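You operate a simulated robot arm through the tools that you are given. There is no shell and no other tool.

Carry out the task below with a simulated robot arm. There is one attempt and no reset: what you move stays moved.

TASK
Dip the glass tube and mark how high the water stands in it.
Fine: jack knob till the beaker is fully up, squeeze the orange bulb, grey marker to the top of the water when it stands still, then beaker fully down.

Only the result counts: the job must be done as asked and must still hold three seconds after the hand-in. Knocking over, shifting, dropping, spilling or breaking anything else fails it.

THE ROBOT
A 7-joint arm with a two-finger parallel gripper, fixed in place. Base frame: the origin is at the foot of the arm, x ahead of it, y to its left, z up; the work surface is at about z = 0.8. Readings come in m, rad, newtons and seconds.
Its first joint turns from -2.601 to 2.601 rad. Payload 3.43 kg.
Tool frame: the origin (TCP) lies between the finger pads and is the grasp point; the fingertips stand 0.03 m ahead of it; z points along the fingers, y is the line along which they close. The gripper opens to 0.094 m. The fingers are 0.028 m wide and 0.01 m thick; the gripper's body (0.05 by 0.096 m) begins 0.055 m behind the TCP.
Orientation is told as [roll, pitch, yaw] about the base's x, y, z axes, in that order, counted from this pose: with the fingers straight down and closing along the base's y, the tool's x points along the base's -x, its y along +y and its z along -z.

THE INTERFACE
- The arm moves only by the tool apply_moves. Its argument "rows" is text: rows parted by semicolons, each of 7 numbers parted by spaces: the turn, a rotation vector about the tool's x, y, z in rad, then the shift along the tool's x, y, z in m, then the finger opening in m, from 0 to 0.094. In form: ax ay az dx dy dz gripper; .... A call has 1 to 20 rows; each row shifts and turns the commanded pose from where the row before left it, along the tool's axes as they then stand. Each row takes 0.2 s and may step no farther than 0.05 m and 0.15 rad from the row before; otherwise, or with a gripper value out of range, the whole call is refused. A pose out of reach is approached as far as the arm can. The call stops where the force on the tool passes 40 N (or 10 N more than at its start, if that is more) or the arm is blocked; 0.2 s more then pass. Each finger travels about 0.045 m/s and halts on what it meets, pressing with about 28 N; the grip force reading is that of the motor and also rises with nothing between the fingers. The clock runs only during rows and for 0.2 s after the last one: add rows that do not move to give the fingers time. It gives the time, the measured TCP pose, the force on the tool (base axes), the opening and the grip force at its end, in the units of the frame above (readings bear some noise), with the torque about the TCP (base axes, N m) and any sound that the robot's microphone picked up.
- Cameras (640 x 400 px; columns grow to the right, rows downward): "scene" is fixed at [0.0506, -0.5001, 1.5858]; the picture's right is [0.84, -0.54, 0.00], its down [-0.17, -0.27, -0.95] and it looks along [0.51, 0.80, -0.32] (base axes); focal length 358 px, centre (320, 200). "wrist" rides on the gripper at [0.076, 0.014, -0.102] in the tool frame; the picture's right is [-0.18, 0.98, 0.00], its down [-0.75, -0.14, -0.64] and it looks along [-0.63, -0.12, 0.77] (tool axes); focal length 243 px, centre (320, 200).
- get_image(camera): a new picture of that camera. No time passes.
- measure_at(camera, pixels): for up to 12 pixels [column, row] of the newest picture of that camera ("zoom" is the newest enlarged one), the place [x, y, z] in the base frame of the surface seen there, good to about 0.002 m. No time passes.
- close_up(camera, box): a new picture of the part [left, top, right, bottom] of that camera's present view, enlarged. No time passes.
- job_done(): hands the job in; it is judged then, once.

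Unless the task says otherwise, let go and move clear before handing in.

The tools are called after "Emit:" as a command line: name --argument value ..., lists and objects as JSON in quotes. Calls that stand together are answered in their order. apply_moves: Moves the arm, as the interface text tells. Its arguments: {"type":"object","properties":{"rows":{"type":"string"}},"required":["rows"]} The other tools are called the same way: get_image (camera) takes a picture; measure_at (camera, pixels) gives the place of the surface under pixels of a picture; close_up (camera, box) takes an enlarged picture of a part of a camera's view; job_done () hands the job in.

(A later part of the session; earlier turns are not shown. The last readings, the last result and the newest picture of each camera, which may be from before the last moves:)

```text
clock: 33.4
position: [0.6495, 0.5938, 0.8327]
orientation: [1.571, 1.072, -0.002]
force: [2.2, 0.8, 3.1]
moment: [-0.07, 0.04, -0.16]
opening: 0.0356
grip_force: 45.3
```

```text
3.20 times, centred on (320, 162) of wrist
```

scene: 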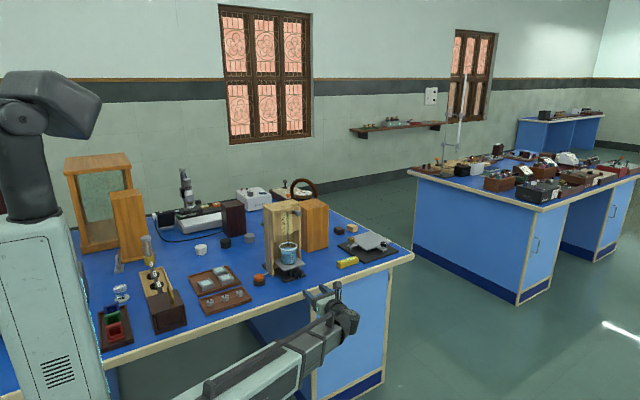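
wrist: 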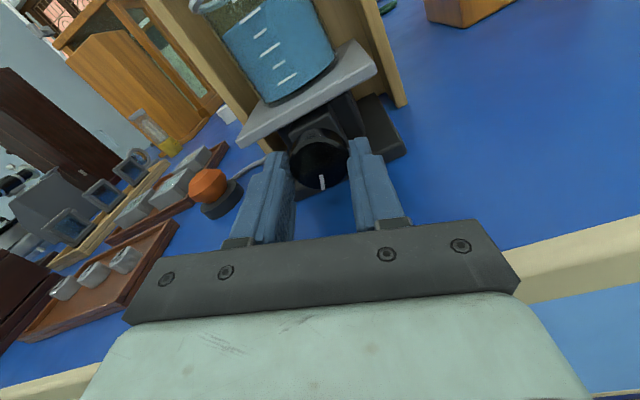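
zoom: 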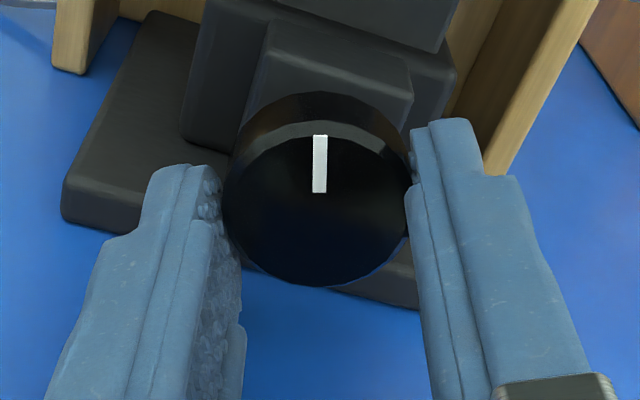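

Gripped with low load; mark shows the knob followed. I'll turn another 1.0 rad, watching for an end stop in the torque.

Emit:
apply_moves --rows "0 0 0.1 0 0 0 0.02; 0 0 0.1 0 0 0 0.02; 0 0 0.1 0 0 0 0.02; 0 0 0.1 0 0 0 0.02; 0 0 0.1 0 0 0 0.02; 0 0 0 0 0 0 0.02"

Emit:
close_up --camera "wrist" --box '[220, 100, 420, 225]'

Emit:
close_up --camera "scene" --box '[260, 225, 324, 290]'

Emit:
measure_at --camera "zoom" --pixels '[[270, 230], [240, 207], [300, 225], [345, 100], [245, 100]]'

```text
clock: 34.8
position: [0.65, 0.5924, 0.8331]
orientation: [-1.419, 1.569, -2.99]
force: [-0.8, 5.3, 2.7]
moment: [0.26, 0.01, -0.34]
opening: 0.0353
grip_force: 45.0
```

```text
3.20 times, centred on (320, 162) of wrist
```

zoom: 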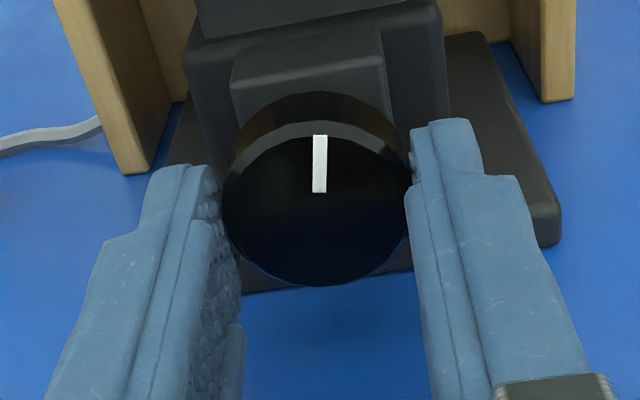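

```text
6.15 times, centred on (292, 258) of scene
```

zoom: 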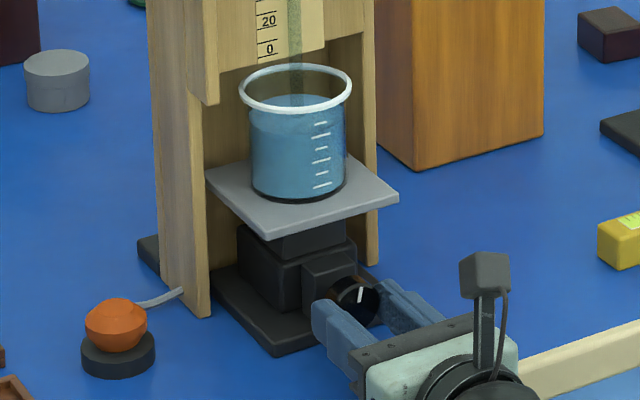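

```text
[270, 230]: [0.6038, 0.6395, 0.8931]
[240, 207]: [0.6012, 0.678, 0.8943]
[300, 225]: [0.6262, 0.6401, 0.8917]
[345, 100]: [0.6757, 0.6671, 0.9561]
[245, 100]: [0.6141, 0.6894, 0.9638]
```

Mark points straight up now (half a turn from start) and platform is at ≈0.8935. I'll go on clockwise.

Emit:
apply_moves --rows "0 0 0.1 0 0 0 0.02; 0 0 0.1 0 0 0 0.02; 0 0 0.1 0 0 0 0.02; 0 0 0.1 0 0 0 0.02; 0 0 0.1 0 0 0 0.02; 0 0 0 0 0 0 0.02"

Emit:
close_up --camera "wrist" --box '[220, 100, 420, 225]'

Emit:
close_up --camera "scene" --box '[260, 225, 324, 290]'

Emit:
measure_at --camera "zoom" --pixels '[[270, 225], [240, 200], [300, 220], [345, 95], [245, 95]]'

```text
clock: 36.2
position: [0.6495, 0.5924, 0.8323]
orientation: [-1.571, 1.07, -3.138]
force: [-4.8, 11.8, 5.7]
moment: [0.34, 0.01, 0.15]
opening: 0.0351
grip_force: 44.6
```

```text
3.20 times, centred on (320, 162) of wrist
```

zoom: 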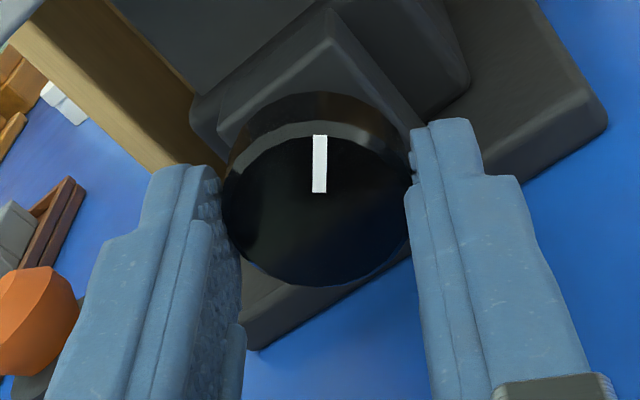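

```text
6.15 times, centred on (292, 258) of scene
```

zoom: 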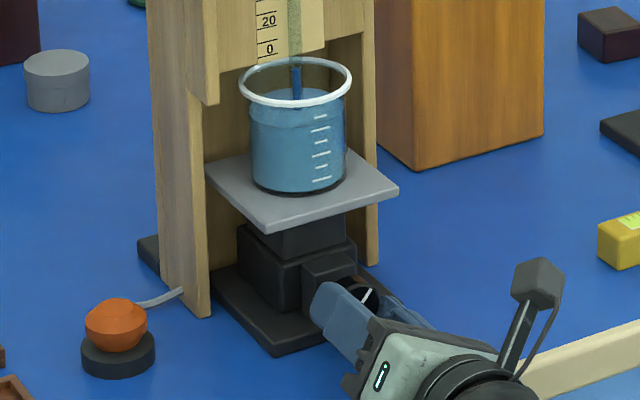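

```text
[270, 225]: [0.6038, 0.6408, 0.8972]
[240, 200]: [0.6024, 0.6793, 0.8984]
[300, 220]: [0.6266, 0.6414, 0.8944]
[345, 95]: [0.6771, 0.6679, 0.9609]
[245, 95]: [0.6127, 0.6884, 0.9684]
```

Water has entered the tube (dark-blue column at zoom (297,80)), platform at 0.898. Continue: ratchet back and regrip.

Emit:
apply_moves --rows "0 0 0 0 0 0 0.042; 0 0 0 0 0 0 0.042; 0 0 -0.125 0 0 0 0.043; 0 0 -0.125 0 0 0 0.043; 0 0 -0.125 0 0 0 0.043; 0 0 -0.125 0 0 0 0.043; 0 0 -0.125 0 0 0 0.043; 0 0 -0.125 0 0 0 0.043; 0 0 -0.125 0 0 0 0.042; 0 0 -0.125 0 0 0 0.042; 0 0 0 0 0 0 0.042; 0 0 0 0 0 0 0.02; 0 0 0 0 0 0 0.02; 0 0 0 0 0 0 0.02"

Emit:
close_up --camera "wrist" --box '[220, 100, 420, 225]'

```text
clock: 39.2
position: [0.6505, 0.5938, 0.832]
orientation: [1.572, 1.072, 0.001]
force: [3.5, 1.1, 3.5]
moment: [-0.14, 0.02, 0.11]
opening: 0.0356
grip_force: 44.6
```

```text
3.20 times, centred on (320, 162) of wrist
```

zoom: 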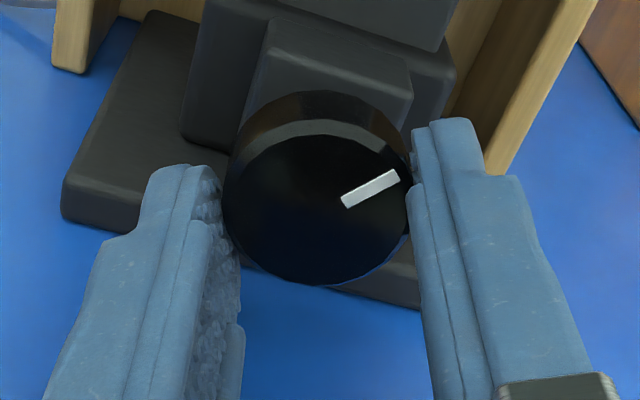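

Emit:
apply_moves --rows "0 0 0.1 0 0 0 0.02; 0 0 0.1 0 0 0 0.02; 0 0 0.1 0 0 0 0.02; 0 0 0.1 0 0 0 0.02; 0 0 0.1 0 0 0 0.02; 0 0 0 0 0 0 0.02"

Emit:
close_up --camera "wrist" --box '[220, 100, 420, 225]'

Emit:
close_up --camera "scene" --box '[260, 225, 324, 290]'

Emit:
measure_at --camera "zoom" --pixels '[[270, 220], [240, 195], [300, 215], [345, 90], [245, 90]]'

```text
clock: 40.6
position: [0.6507, 0.593, 0.8333]
orientation: [-1.465, 1.571, -3.035]
force: [1.1, -4.8, 1.4]
moment: [0.26, 0.02, -0.24]
opening: 0.0354
grip_force: 45.3
```

```text
3.20 times, centred on (320, 162) of wrist
```

zoom: 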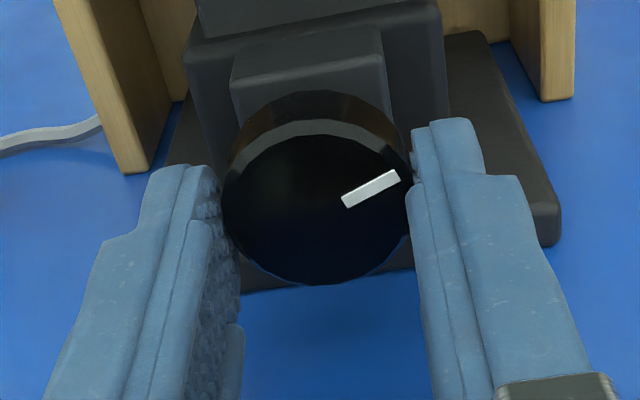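

```text
6.15 times, centred on (292, 258) of scene
```

zoom: 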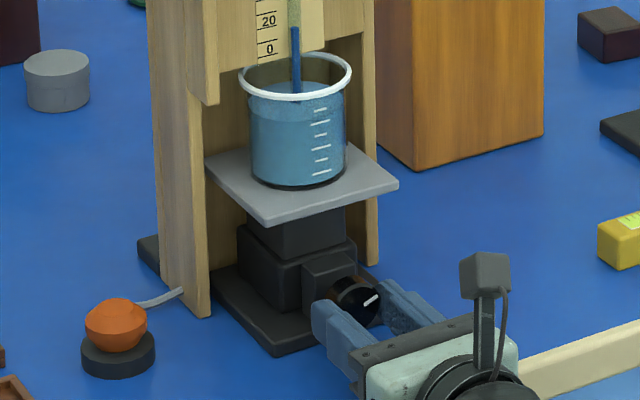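

```text
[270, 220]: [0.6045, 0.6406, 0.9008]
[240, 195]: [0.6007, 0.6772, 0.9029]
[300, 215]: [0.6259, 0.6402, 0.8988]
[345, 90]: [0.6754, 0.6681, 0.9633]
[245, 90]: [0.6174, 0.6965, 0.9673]
```

Water climbs to about the 15 mark, platform at ≈0.902 and no stop yet. Continue clockwise.

Emit:
apply_moves --rows "0 0 0.1 0 0 0 0.02; 0 0 0.1 0 0 0 0.02; 0 0 0.1 0 0 0 0.02; 0 0 0.1 0 0 0 0.02; 0 0 0.1 0 0 0 0.02; 0 0 0 0 0 0 0.02"

Emit:
close_up --camera "wrist" --box '[220, 100, 420, 225]'

Emit:
close_up --camera "scene" --box '[260, 225, 324, 290]'

Emit:
measure_at --camera "zoom" --pixels '[[270, 215], [240, 190], [300, 210], [345, 85], [245, 85]]'

```text
clock: 42.0
position: [0.6501, 0.5937, 0.8319]
orientation: [-1.57, 1.07, -3.139]
force: [-8.0, -3.7, 0.1]
moment: [0.01, 0.03, -0.12]
opening: 0.0357
grip_force: 44.6
```

```text
3.20 times, centred on (320, 162) of wrist
```

zoom: 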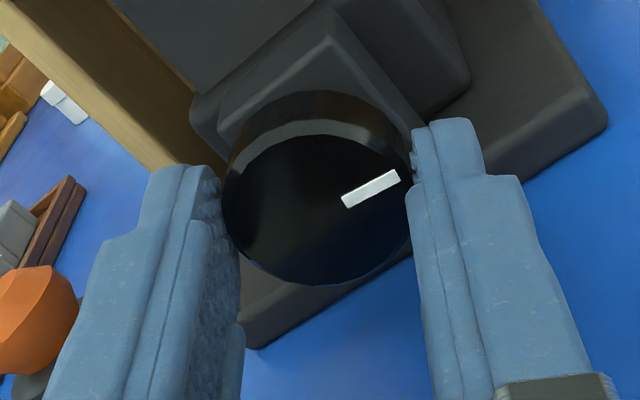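

```text
6.15 times, centred on (292, 258) of scene
```

zoom: 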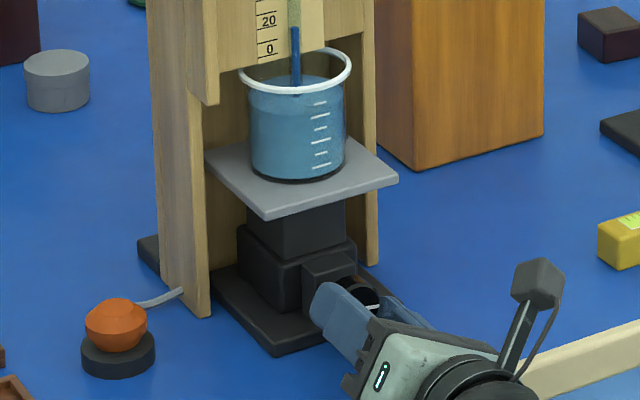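

```text
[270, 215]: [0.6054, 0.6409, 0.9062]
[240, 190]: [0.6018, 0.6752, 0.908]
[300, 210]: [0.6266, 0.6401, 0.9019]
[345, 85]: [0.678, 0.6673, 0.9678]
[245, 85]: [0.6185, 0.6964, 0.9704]
```

Platform ≈0.907, knob still free-turning. Another ratchet.

Emit:
apply_moves --rows "0 0 0 0 0 0 0.042; 0 0 0 0 0 0 0.042; 0 0 -0.125 0 0 0 0.043; 0 0 -0.125 0 0 0 0.043; 0 0 -0.125 0 0 0 0.043; 0 0 -0.125 0 0 0 0.043; 0 0 -0.125 0 0 0 0.043; 0 0 -0.125 0 0 0 0.043; 0 0 -0.125 0 0 0 0.042; 0 0 -0.125 0 0 0 0.042; 0 0 0 0 0 0 0.042; 0 0 0 0 0 0 0.02; 0 0 0 0 0 0 0.02; 0 0 0 0 0 0 0.02"

Emit:
close_up --camera "wrist" --box '[220, 100, 420, 225]'

Emit:
close_up --camera "scene" --box '[260, 200, 324, 265]'

```text
clock: 45.0
position: [0.6499, 0.5942, 0.8328]
orientation: [1.571, 1.073, 0.0]
force: [4.6, 1.6, 3.2]
moment: [-0.09, -0.01, -0.2]
opening: 0.0355
grip_force: 44.9
```

```text
3.20 times, centred on (320, 162) of wrist
```

zoom: 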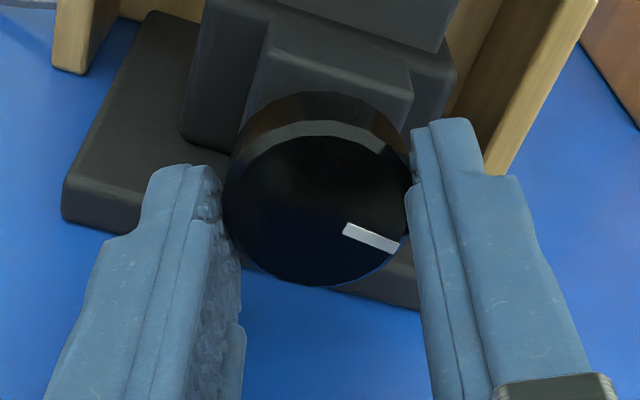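

```text
6.15 times, centred on (292, 232) of scene
```

zoom: 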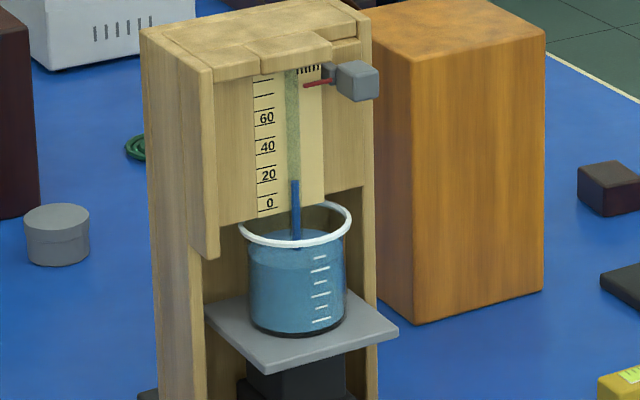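

Water in the tube rests near 17 on the scale. I'll keep turning up.

Emit:
apply_moves --rows "0 0 0.1 0 0 0 0.02; 0 0 0.1 0 0 0 0.02; 0 0 0.1 0 0 0 0.02; 0 0 0.1 0 0 0 0.02; 0 0 0.1 0 0 0 0.02; 0 0 0 0 0 0 0.02"

Emit:
close_up --camera "wrist" --box '[220, 100, 420, 225]'

Emit:
close_up --camera "scene" --box '[260, 205, 324, 270]'

Emit:
measure_at --camera "zoom" --pixels '[[270, 330], [240, 300], [300, 325], [345, 200], [245, 200], [295, 130], [295, 150]]'

```text
clock: 46.4
position: [0.6502, 0.5921, 0.8319]
orientation: [-0.629, 1.569, -2.197]
force: [0.1, 1.2, -0.6]
moment: [-0.09, -0.74, 0.04]
opening: 0.0354
grip_force: 45.0
```

```text
3.20 times, centred on (320, 162) of wrist
```

zoom: 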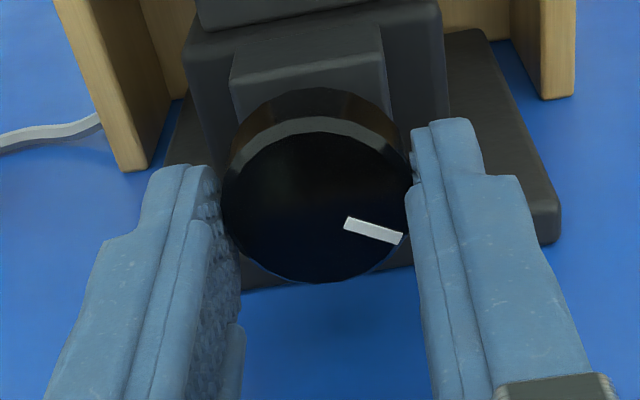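

```text
6.15 times, centred on (292, 238) of scene
```

zoom: 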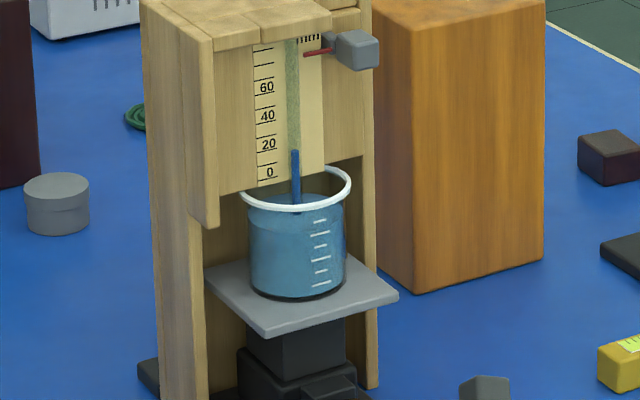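

```text
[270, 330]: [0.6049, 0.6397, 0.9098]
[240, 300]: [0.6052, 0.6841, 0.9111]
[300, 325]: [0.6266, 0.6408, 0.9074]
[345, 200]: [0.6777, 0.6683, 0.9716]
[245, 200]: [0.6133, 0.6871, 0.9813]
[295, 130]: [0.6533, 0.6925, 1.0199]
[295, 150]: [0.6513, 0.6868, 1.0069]
```

The torque about y jumped to −0.74 N·m and the mark slipped slightly, which points to the top stop at platform ≈0.911. I'll press a little further to confirm.

Emit:
apply_moves --rows "0 0 0.05 0 0 0 0.02; 0 0 0.05 0 0 0 0.02; 0 0 0.05 0 0 0 0.02; 0 0 0 0 0 0 0.02"

Emit:
close_up --camera "wrist" --box '[220, 100, 420, 225]'

Emit:
close_up --camera "scene" --box '[260, 205, 324, 270]'

Emit:
measure_at --camera "zoom" --pixels '[[270, 330], [240, 300], [300, 325], [345, 200], [245, 200], [295, 130], [295, 150]]'

```text
clock: 47.4
position: [0.6498, 0.5918, 0.8318]
orientation: [-1.568, 1.418, -3.138]
force: [-7.4, 0.1, -1.5]
moment: [0.18, -0.54, -0.08]
opening: 0.0356
grip_force: 44.8
```

```text
3.20 times, centred on (320, 162) of wrist
```

zoom: 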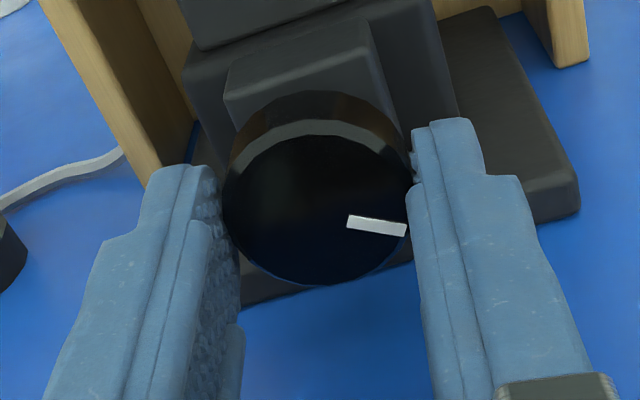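

```text
6.15 times, centred on (292, 238) of scene
```

zoom: 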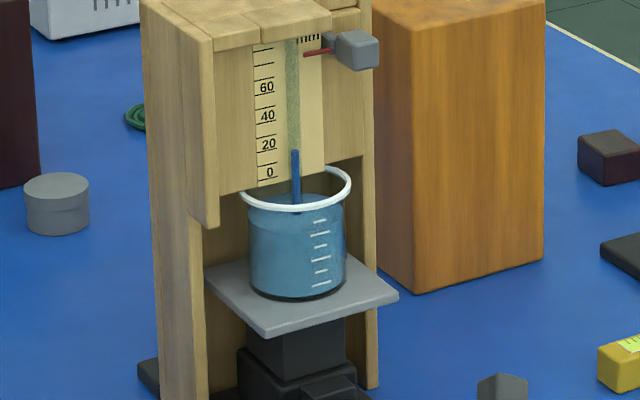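

```text
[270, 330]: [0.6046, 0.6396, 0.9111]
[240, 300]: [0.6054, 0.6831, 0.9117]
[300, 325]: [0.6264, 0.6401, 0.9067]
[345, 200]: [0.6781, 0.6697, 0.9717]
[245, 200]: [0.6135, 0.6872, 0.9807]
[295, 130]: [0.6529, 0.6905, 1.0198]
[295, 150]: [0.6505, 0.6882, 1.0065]
```

The knob no longer turns (gripper slipped round the mark) and the platform stayed at 0.911: beaker fully up. I'll open, rotate upright, and back out.

Emit:
apply_moves --rows "0 0 0 0 0 0 0.046; 0 0 0 0 0 0 0.046; 0 0 0 0 0 0 0.05; 0 0 0 0 0 -0.03 0.05; 0 0 -0.075 0 0 -0.04 0.06; 0 0 -0.075 0 0 -0.04 0.06; 0 0 0 0 0 0 0.06"

Emit:
get_image --camera "wrist"

Emit:
close_up --camera "scene" --box '[260, 205, 324, 270]'

Emit:
measure_at --camera "zoom" --pixels '[[270, 330], [240, 300], [300, 325], [345, 200], [245, 200], [295, 130], [295, 150]]'

```text
clock: 49.0
position: [0.65, 0.4819, 0.8329]
orientation: [1.011, 1.571, -0.563]
force: [0.1, 0.3, 0.3]
moment: [0.02, 0.01, 0.02]
opening: 0.0602
grip_force: 0.1
```

```text
taken
```

wrist: 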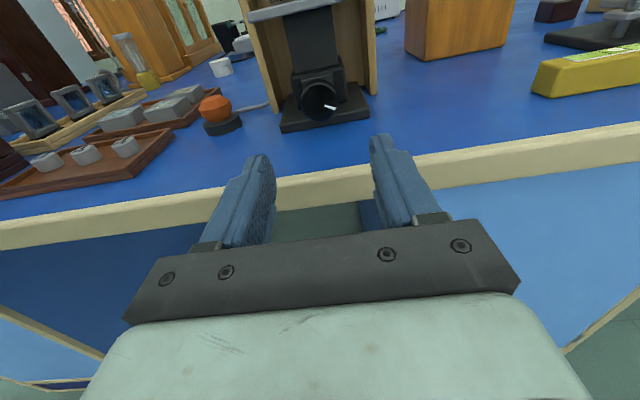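

```text
6.15 times, centred on (292, 238) of scene
```

zoom: 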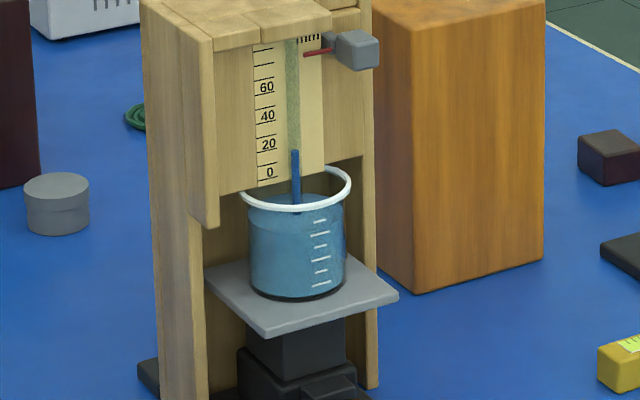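

```text
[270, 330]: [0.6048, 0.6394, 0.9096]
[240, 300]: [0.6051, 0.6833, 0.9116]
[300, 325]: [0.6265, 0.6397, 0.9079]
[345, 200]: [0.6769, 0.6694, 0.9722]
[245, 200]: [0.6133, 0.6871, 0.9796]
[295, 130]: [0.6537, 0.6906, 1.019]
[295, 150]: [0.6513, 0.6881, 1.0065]
```

The beaker stays fully up (platform 0.911, rim ≈0.98) with water near 17 mm in the tube. Next I go to the bulb: rise, shift to x=0.515, and tilt the tool to point down with fingers closing along x.

Emit:
apply_moves --rows "0 0 0 0.04 -0.0337 0 0.07; 0 0 0 0.04 -0.0337 0 0.07; 0 0 0 0.04 -0.0337 0 0.07; 0 0 0 0.04 -0.0337 0 0.07; 0 -0.1428 0 0 0 0 0.07; 0 -0.1428 0 0 0 0 0.07; 0 -0.1428 0 0 0 0 0.07; 0 -0.1428 0 0 0 0 0.07; 0 -0.1428 0 0 0 0 0.07; 0 -0.1428 0 0 0 0 0.07; 0 -0.1428 0 0 0 0 0.07; 0 -0.1428 0 0 0 0 0.07; 0 -0.1428 0 0 0 0 0.07; 0 -0.1428 0 0 0 0 0.07; 0 -0.1428 0 0 0 0 0.07; 0 0 0 0 0 0 0.07"

Emit:
get_image --camera "wrist"

Emit:
get_image --camera "scene"

```text
refused: row 1 steps farther than a row can; nothing moved
```

```text
taken
```

wrist: 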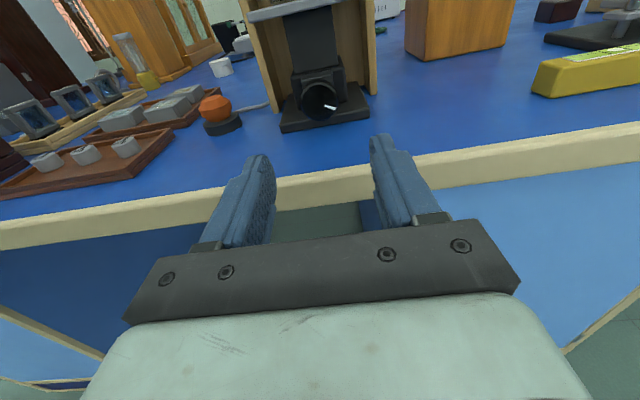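

```text
taken
```

scene: 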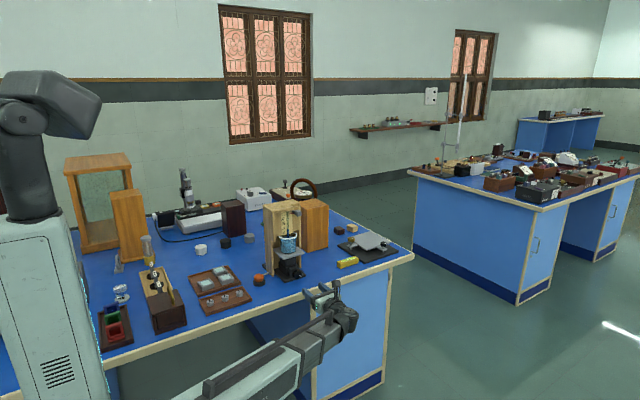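

The call was refused for too long a combined step, so nothing moved. I'll split the shift into five smaller rows.

Emit:
apply_moves --rows "0 0 0 0.034 -0.027 0 0.07; 0 0 0 0.034 -0.027 0 0.07; 0 0 0 0.034 -0.027 0 0.07; 0 0 0 0.034 -0.027 0 0.07; 0 0 0 0.034 -0.027 0 0.07; 0 -0.1428 0 0 0 0 0.07; 0 -0.1428 0 0 0 0 0.07; 0 -0.1428 0 0 0 0 0.07; 0 -0.1428 0 0 0 0 0.07; 0 -0.1428 0 0 0 0 0.07; 0 -0.1428 0 0 0 0 0.07; 0 -0.1428 0 0 0 0 0.07; 0 -0.1428 0 0 0 0 0.07; 0 -0.1428 0 0 0 0 0.07; 0 -0.1428 0 0 0 0 0.07; 0 -0.1428 0 0 0 0 0.07; 0 0 0 0 0 0 0.07"

Emit:
get_image --camera "wrist"

Emit:
get_image --camera "scene"

```text
clock: 52.6
position: [0.5171, 0.4822, 1.0032]
orientation: [-0.003, -0.001, -1.57]
force: [0.1, 0.6, 0.5]
moment: [-0.02, 0.0, -0.01]
opening: 0.0699
grip_force: 0.1
```

```text
taken
```

wrist: 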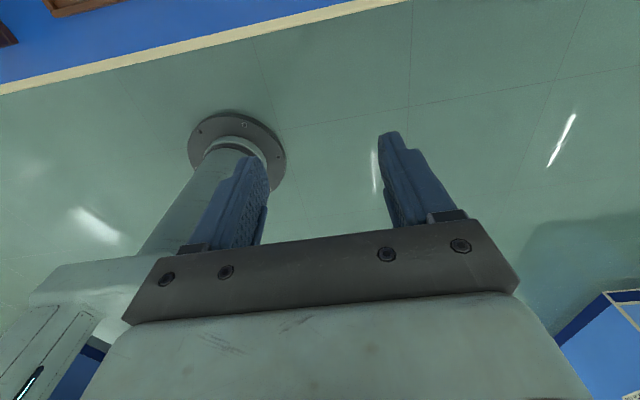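

```text
taken
```

scene: 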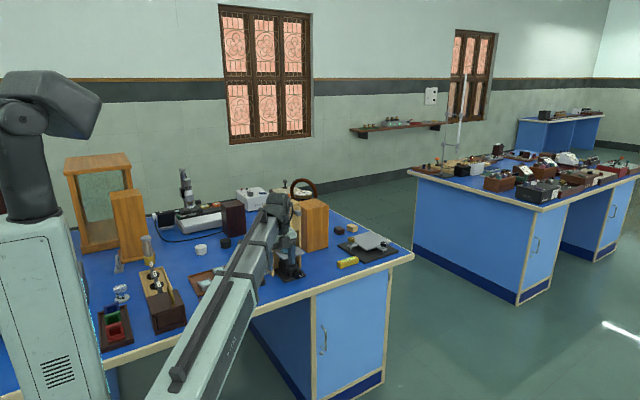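

The tool points down at (0.517, 0.482, 1.003), tool x = +y, tool y = +x. I'll move over the bulb at y≈0.69, staying high.

Emit:
apply_moves --rows "0 0 0 0.0416 0 0 0.07; 0 0 0 0.0416 0 0 0.07; 0 0 0 0.0416 0 0 0.07; 0 0 0 0.0416 0 0 0.07; 0 0 0 0.0416 -0.002 0 0.07; 0 0 0 0 0 0.03 0.07; 0 0 0 0 0 0.03 0.07; 0 0 0 0 0 0 0.07"

Emit:
get_image --camera "wrist"

Emit:
close_up --camera "scene" --box '[210, 190, 338, 300]'

```text
clock: 54.4
position: [0.5125, 0.6906, 0.9433]
orientation: [-0.001, 0.001, -1.571]
force: [-0.3, 0.1, -0.3]
moment: [-0.01, -0.04, 0.02]
opening: 0.0701
grip_force: 0.0
```

```text
taken
```

wrist: 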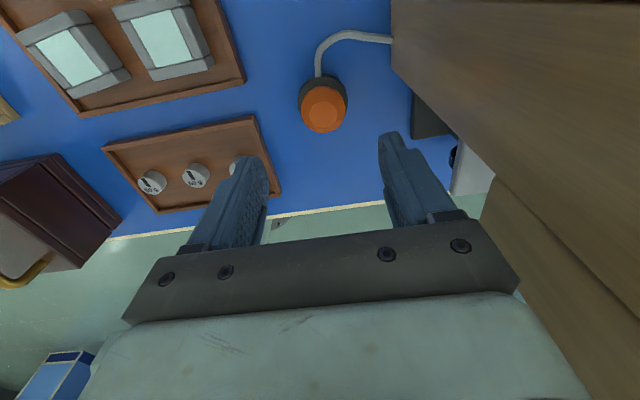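

```text
3.64 times, centred on (274, 245) of scene
```

zoom: 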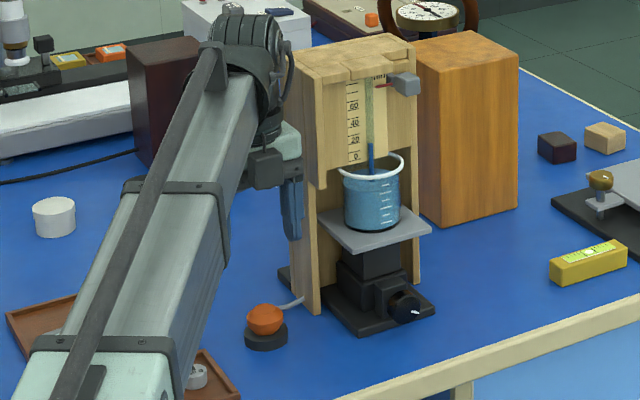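

The bulb is at wrist (323,108), nearly under the fingers. I'll measure it and the hose precisely.

Emit:
close_up --camera "wrist" --box '[270, 20, 410, 150]'

Emit:
measure_at --camera "wrist" --pixels '[[323, 105], [304, 108], [344, 108], [323, 128], [323, 90], [323, 80], [318, 65], [330, 42], [360, 34], [388, 40], [303, 90], [345, 90]]'

```text
3.08 times, centred on (340, 85) of wrist
```

zoom: 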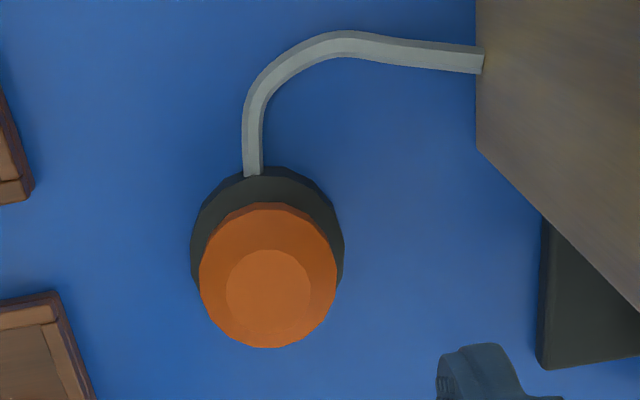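

```text
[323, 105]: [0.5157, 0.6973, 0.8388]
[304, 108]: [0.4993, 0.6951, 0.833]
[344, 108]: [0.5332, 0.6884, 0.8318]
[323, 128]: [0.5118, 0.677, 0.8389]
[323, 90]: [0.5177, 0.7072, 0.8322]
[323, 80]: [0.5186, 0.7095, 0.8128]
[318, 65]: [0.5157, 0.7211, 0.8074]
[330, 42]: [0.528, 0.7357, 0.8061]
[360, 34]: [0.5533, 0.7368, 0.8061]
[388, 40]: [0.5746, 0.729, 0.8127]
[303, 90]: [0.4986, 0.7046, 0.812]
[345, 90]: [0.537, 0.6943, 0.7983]
```

Bulb centre is (0.516, 0.690), widest at z≈0.832, and the hose leaves low toward +y, away from the fingers. I'll descend to TCP z≈0.849 (tips at 0.819) with fingers at ±x.

Emit:
apply_moves --rows "0 0 0 0 0.0035 0.025 0.07; 0 0 0 0 0 0.025 0.07; 0 0 0 0 0 0.025 0.07; 0 0 0 0 0 0.018 0.07; 0 0 0 0 0 0 0.07"

Emit:
get_image --camera "wrist"

Emit:
close_up --camera "scene" --box '[240, 230, 304, 295]'

```text
clock: 55.6
position: [0.5163, 0.6907, 0.8507]
orientation: [0.0, -0.001, -1.57]
force: [-1.0, -0.5, -0.4]
moment: [0.0, -0.01, 0.03]
opening: 0.0702
grip_force: 0.0
```

```text
taken
```

wrist: 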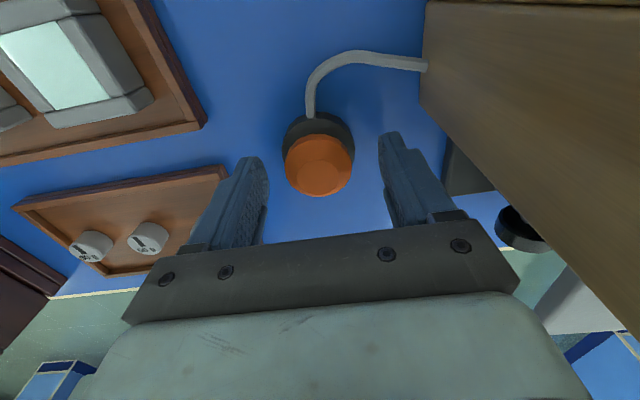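

```text
6.15 times, centred on (272, 262) of scene
```

zoom: 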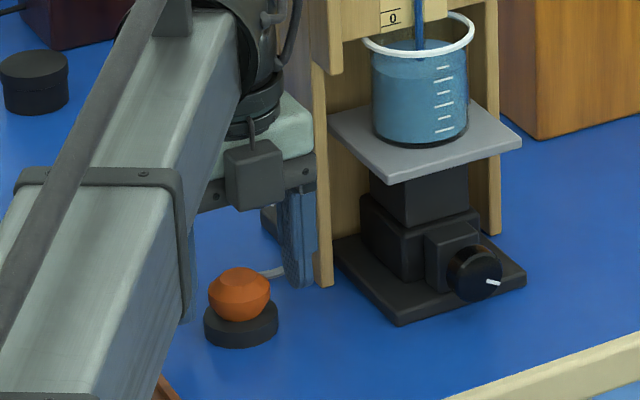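

Fingers straddle the bulb symmetrically at wrist (320,165). I'll squeeze it gently by closing.

Emit:
apply_moves --rows "0 0 0 0 0 0 0.04; 0 0 0 0 0 0 0.03; 0 0 0 0 0 0 0.02; 0 0 0 0 0 0 0.02; 0 0 0 0 0 0 0.02; 0 0 0 0 0 0 0.02"

Emit:
get_image --camera "wrist"

Emit:
close_up --camera "scene" --box '[260, 195, 324, 260]'

```text
clock: 57.0
position: [0.5158, 0.6909, 0.8495]
orientation: [-0.003, 0.0, -1.571]
force: [-13.9, -0.4, 0.1]
moment: [0.0, 0.25, -0.03]
opening: 0.0303
grip_force: 44.4
```

```text
taken
```

wrist: 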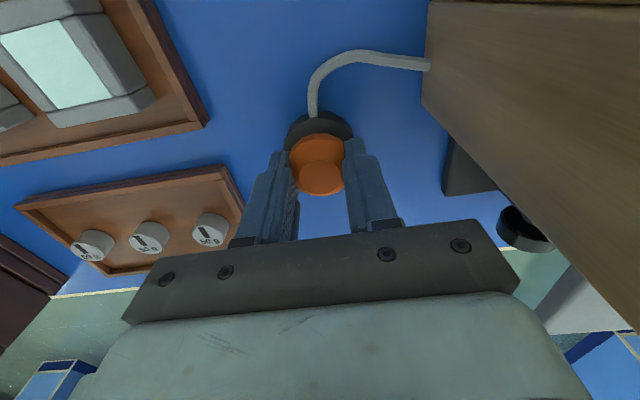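

```text
6.15 times, centred on (292, 228) of scene
```

zoom: 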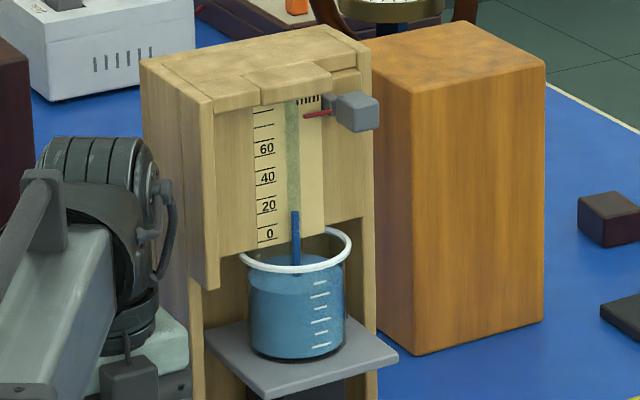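

The bulb is compressed to 0.0303 with −14 N side load; the tube level is unchanged so far. I'll ease 1 mm in −x and hold a moment to see the effect.

Emit:
apply_moves --rows "0 0 0 0 -0.0012 0 0.01; 0 0 0 0 0 0 0.01; 0 0 0 0 0 0 0.01; 0 0 0 0 0 0 0.01"

Emit:
close_up --camera "wrist" --box '[260, 90, 388, 210]'

Emit:
close_up --camera "scene" --box '[260, 195, 324, 260]'

```text
clock: 58.0
position: [0.5153, 0.6913, 0.85]
orientation: [0.001, 0.0, -1.571]
force: [-8.6, 0.4, -0.7]
moment: [0.03, 0.16, 0.02]
opening: 0.0307
grip_force: 45.2
```

```text
3.33 times, centred on (324, 150) of wrist
```

zoom: 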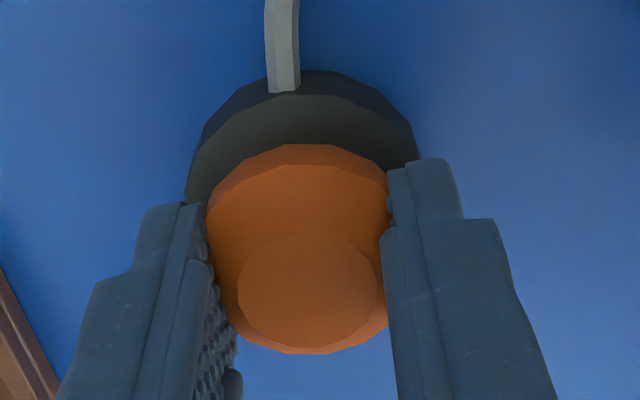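

```text
6.15 times, centred on (292, 228) of scene
```

zoom: 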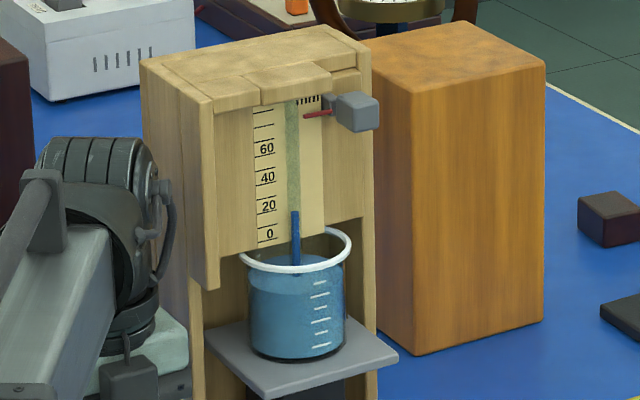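

The bulb is visibly squashed between the pads, level unchanged while held. Now I release it and watch the water.

Emit:
apply_moves --rows "0 0 0 0 0 0 0.07; 0 0 0 0 0 0 0.07; 0 0 0 0 0 0 0.07"

Emit:
close_up --camera "wrist" --box '[260, 90, 388, 210]'

Emit:
close_up --camera "scene" --box '[260, 195, 324, 260]'

```text
clock: 58.8
position: [0.5143, 0.6903, 0.8489]
orientation: [0.001, -0.003, -1.571]
force: [-0.2, 0.8, -0.3]
moment: [-0.01, -0.03, -0.02]
opening: 0.0697
grip_force: 0.1
```

```text
3.33 times, centred on (324, 150) of wrist
```

zoom: 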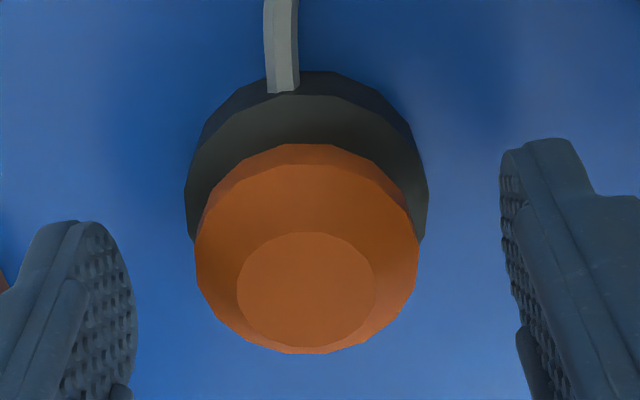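

```text
6.15 times, centred on (292, 228) of scene
```

zoom: 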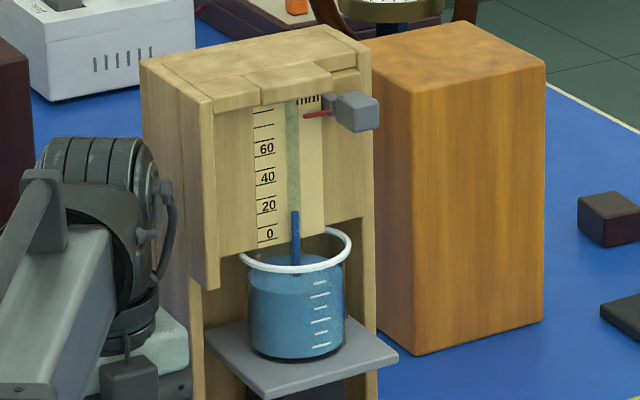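

The bulb sprang back round; the water still shows ≈17 mm. I'll wait about two seconds and look again.

Emit:
apply_moves --rows "0 0 0 0 0 0 0.07; 0 0 0 0 0 0 0.07; 0 0 0 0 0 0 0.07; 0 0 0 0 0 0 0.07; 0 0 0 0 0 0 0.07; 0 0 0 0 0 0 0.07; 0 0 0 0 0 0 0.07; 0 0 0 0 0 0 0.07; 0 0 0 0 0 0 0.07; 0 0 0 0 0 0 0.07"

Emit:
close_up --camera "scene" --box '[260, 195, 324, 260]'

Emit:
close_up --camera "scene" --box '[270, 215, 310, 240]'

```text
clock: 61.0
position: [0.5149, 0.6914, 0.8498]
orientation: [0.001, -0.002, -1.571]
force: [-0.3, -0.4, -0.5]
moment: [0.04, -0.01, -0.01]
opening: 0.07
grip_force: 0.1
```

```text
6.15 times, centred on (292, 228) of scene
```

zoom: 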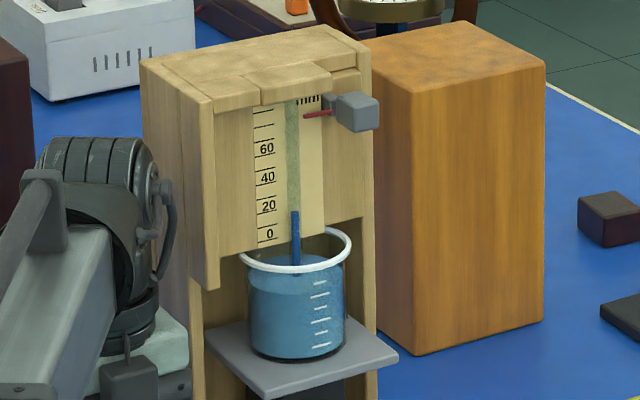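

```text
16.00 times, centred on (290, 228) of scene
```

zoom: 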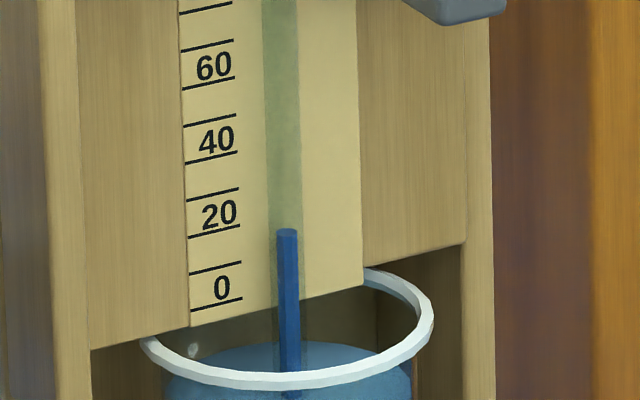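

The level has not changed from before the squeeze (same pixel row 230 in the scene). Maybe the squeeze acts quickly or must be firmer, so I'll squeeze again, a touch lower on the bulb, looking at the tube in between.

Emit:
apply_moves --rows "0 0 0 0 0.0005 0.001 0.05; 0 0 0 0 0 0 0.03; 0 0 0 0 0 0 0.0"

Emit:
close_up --camera "scene" --box '[270, 215, 310, 240]'

```text
clock: 61.8
position: [0.5145, 0.6919, 0.8488]
orientation: [-0.002, 0.0, -1.572]
force: [-3.9, 0.7, 0.2]
moment: [-0.01, 0.05, -0.02]
opening: 0.031
grip_force: 26.3
```

```text
16.00 times, centred on (290, 228) of scene
```

zoom: 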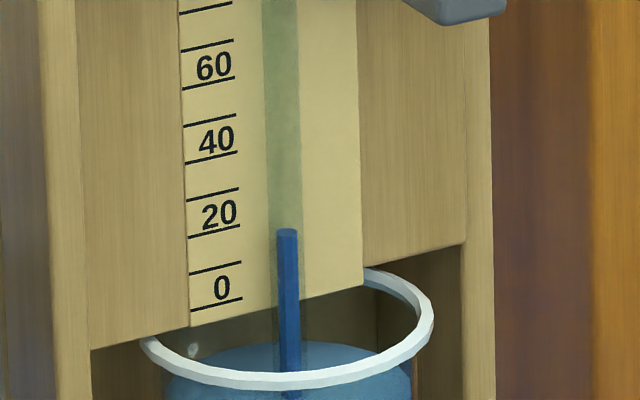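

No change yet at the moment of closing (opening 0.031). I'll hold it squeezed a little and look again.

Emit:
apply_moves --rows "0 0 0 0 0 0 0.0; 0 0 0 0 0 0 0.0; 0 0 0 0 0 0 0.0; 0 0 0 0 0 0 0.0; 0 0 0 0 0 0 0.0; 0 0 0 0 0 0 0.0; 0 0 0 0 0 0 0.0; 0 0 0 0 0 0 0.0"

Emit:
close_up --camera "scene" --box '[270, 215, 310, 240]'

Emit:
close_up --camera "wrist" --box '[260, 90, 388, 210]'

```text
clock: 63.6
position: [0.5154, 0.69, 0.8487]
orientation: [0.001, 0.001, -1.571]
force: [-10.9, -1.6, 0.2]
moment: [0.01, 0.17, 0.0]
opening: 0.0303
grip_force: 45.2
```

```text
16.00 times, centred on (290, 228) of scene
```

zoom: 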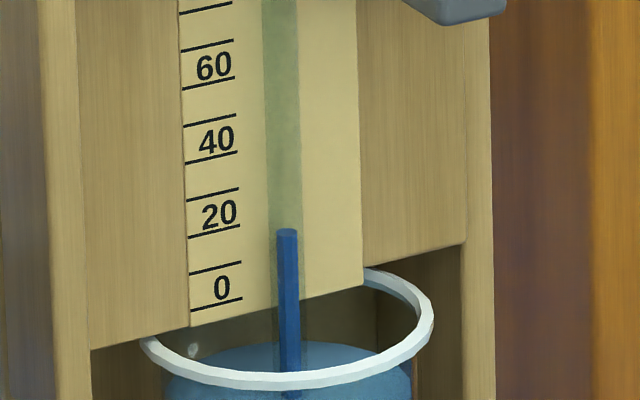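

```text
3.33 times, centred on (324, 150) of wrist
```

zoom: 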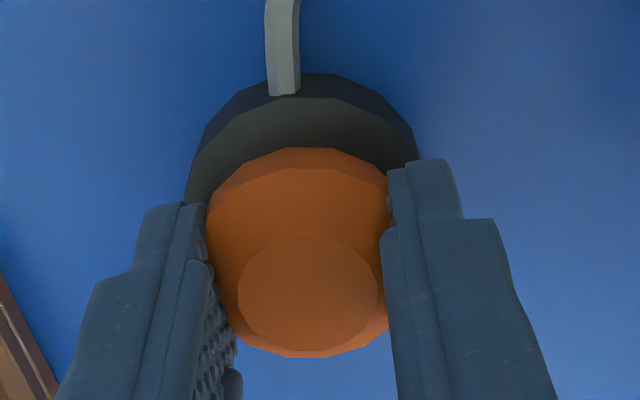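

Still no change while holding. I'll check from the scene side whether the bulb is really being deformed by the pads.

Emit:
close_up --camera "scene" --box '[240, 262, 280, 287]'

Emit:
close_up --camera "wrist" --box '[296, 120, 352, 170]'

Emit:
measure_at --camera "zoom" --pixels '[[250, 130], [330, 130], [400, 130], [320, 60], [320, 250], [250, 250], [400, 250], [320, 30]]'

```text
16.00 times, centred on (260, 274) of scene
```

zoom: 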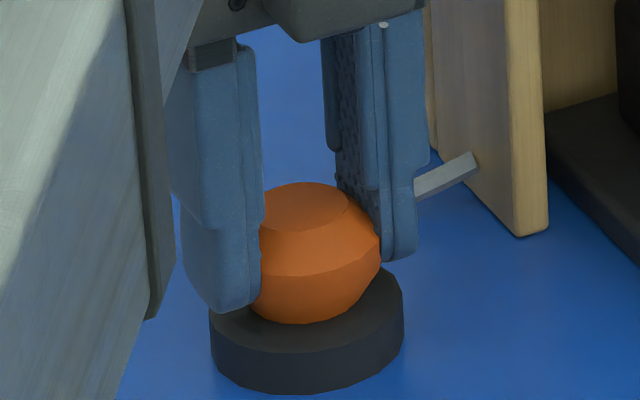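

```text
8.00 times, centred on (324, 145) of wrist
```

zoom: 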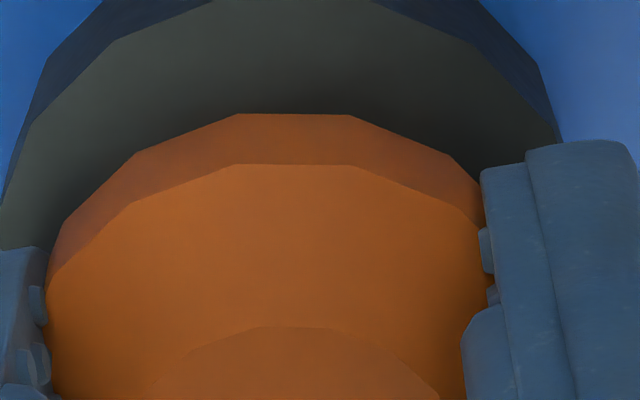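

```text
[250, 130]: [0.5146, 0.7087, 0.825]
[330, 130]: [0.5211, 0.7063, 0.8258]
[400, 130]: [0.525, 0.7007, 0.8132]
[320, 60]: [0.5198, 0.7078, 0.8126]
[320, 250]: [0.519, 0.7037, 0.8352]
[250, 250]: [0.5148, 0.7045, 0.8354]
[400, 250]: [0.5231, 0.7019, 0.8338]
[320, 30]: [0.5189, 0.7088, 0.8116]
```

The pads sink into the bulb's outline without moving the water. I'll release now in one short step and look straight away for any reaction.

Emit:
apply_moves --rows "0 0 0 0 0 0 0.06"

Emit:
close_up --camera "scene" --box '[270, 215, 310, 240]'

Emit:
close_up --camera "scene" --box '[240, 262, 280, 287]'

```text
clock: 64.0
position: [0.5169, 0.6913, 0.8496]
orientation: [0.002, 0.0, -1.572]
force: [-1.2, -0.3, 0.2]
moment: [0.0, 0.0, 0.03]
opening: 0.0601
grip_force: 0.0
```

```text
16.00 times, centred on (290, 228) of scene
```

zoom: 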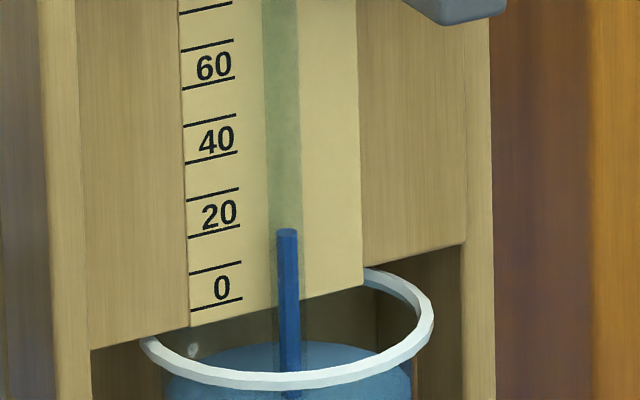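

```text
16.00 times, centred on (260, 274) of scene
```

zoom: 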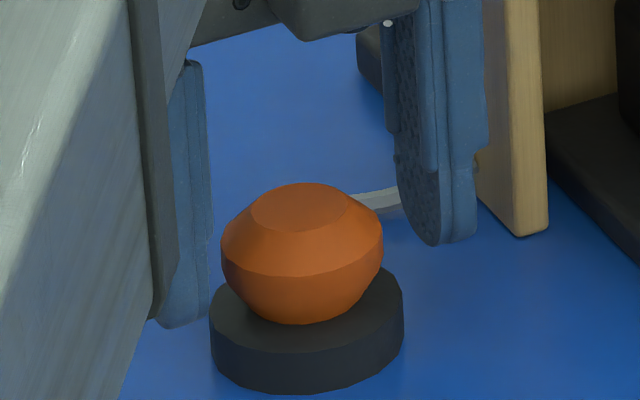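

Still no reaction to pinching along x. Noting that the tube level stayed pinned while the beaker rose the last 9 mm, the squeeze must free it; I'll test pressing the bulb from above with nearly closed fingers, gently.

Emit:
apply_moves --rows "0 0 0 0 0 -0.03 0.06; 0 0 0 0 0 -0.01 0.05; 0 0 0 -0.001 0 0 0.015; 0 0 0 0 0 0 0.012; 0 0 0 0 0 0 0.012; 0 0 0 0 0 0 0.012; 0 0 0 0 0 0.008 0.012; 0 0 0 0 0 0.006 0.012; 0 0 0 0 0 0 0.012"

Emit:
close_up --camera "wrist" --box '[260, 90, 388, 210]'

Emit:
close_up --camera "scene" --box '[240, 262, 280, 287]'

```text
clock: 66.0
position: [0.5154, 0.6911, 0.8741]
orientation: [-0.001, 0.0, -1.571]
force: [0.1, -0.7, -0.2]
moment: [0.03, -0.01, -0.01]
opening: 0.012
grip_force: 0.0
```

```text
3.33 times, centred on (324, 150) of wrist
```

zoom: 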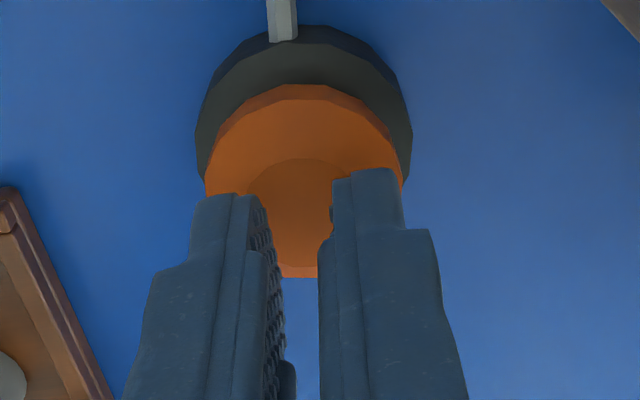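

```text
16.00 times, centred on (260, 274) of scene
```

zoom: 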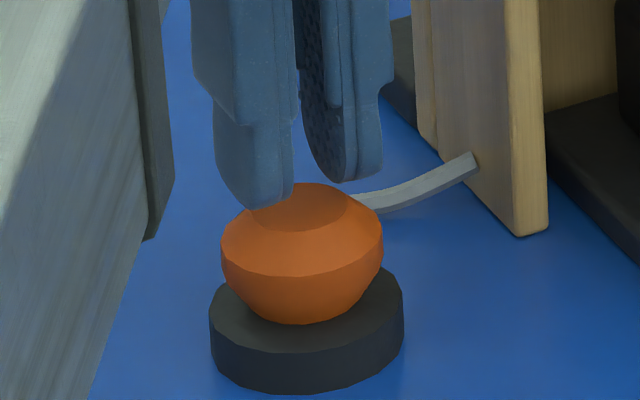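

The fingertips hover just above the bulb's top. I'll press down in 1.5 mm steps and read the force.

Emit:
apply_moves --rows "0 0 0 0 0 0.0015 0.012; 0 0 0 0 0 0.0015 0.012; 0 0 0 0 0 0.0015 0.012; 0 0 0 0 0 0.0015 0.012; 0 0 0 0 0 0 0.012"

Emit:
close_up --camera "scene" --box '[240, 262, 280, 287]'

Emit:
close_up --camera "scene" --box '[270, 215, 310, 240]'

```text
clock: 67.2
position: [0.5162, 0.6896, 0.869]
orientation: [0.001, 0.001, -1.572]
force: [-0.3, 0.1, 0.3]
moment: [0.02, -0.02, -0.02]
opening: 0.0118
grip_force: 0.1
```

```text
16.00 times, centred on (260, 274) of scene
```

zoom: 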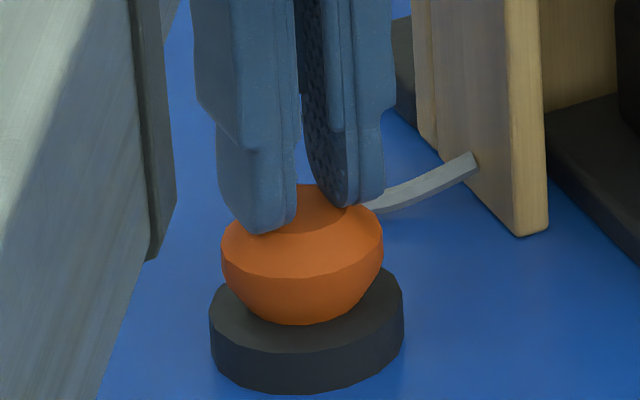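

```text
16.00 times, centred on (290, 228) of scene
```

zoom: 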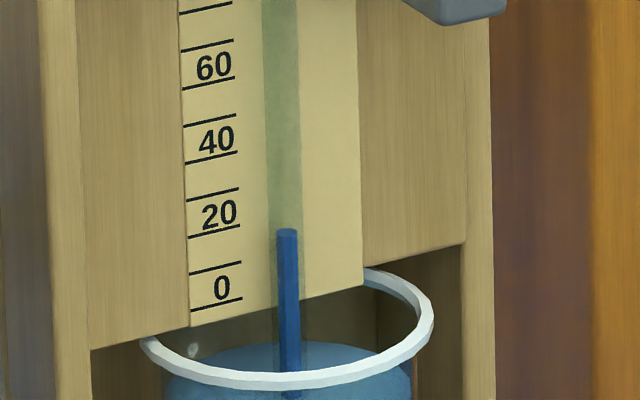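

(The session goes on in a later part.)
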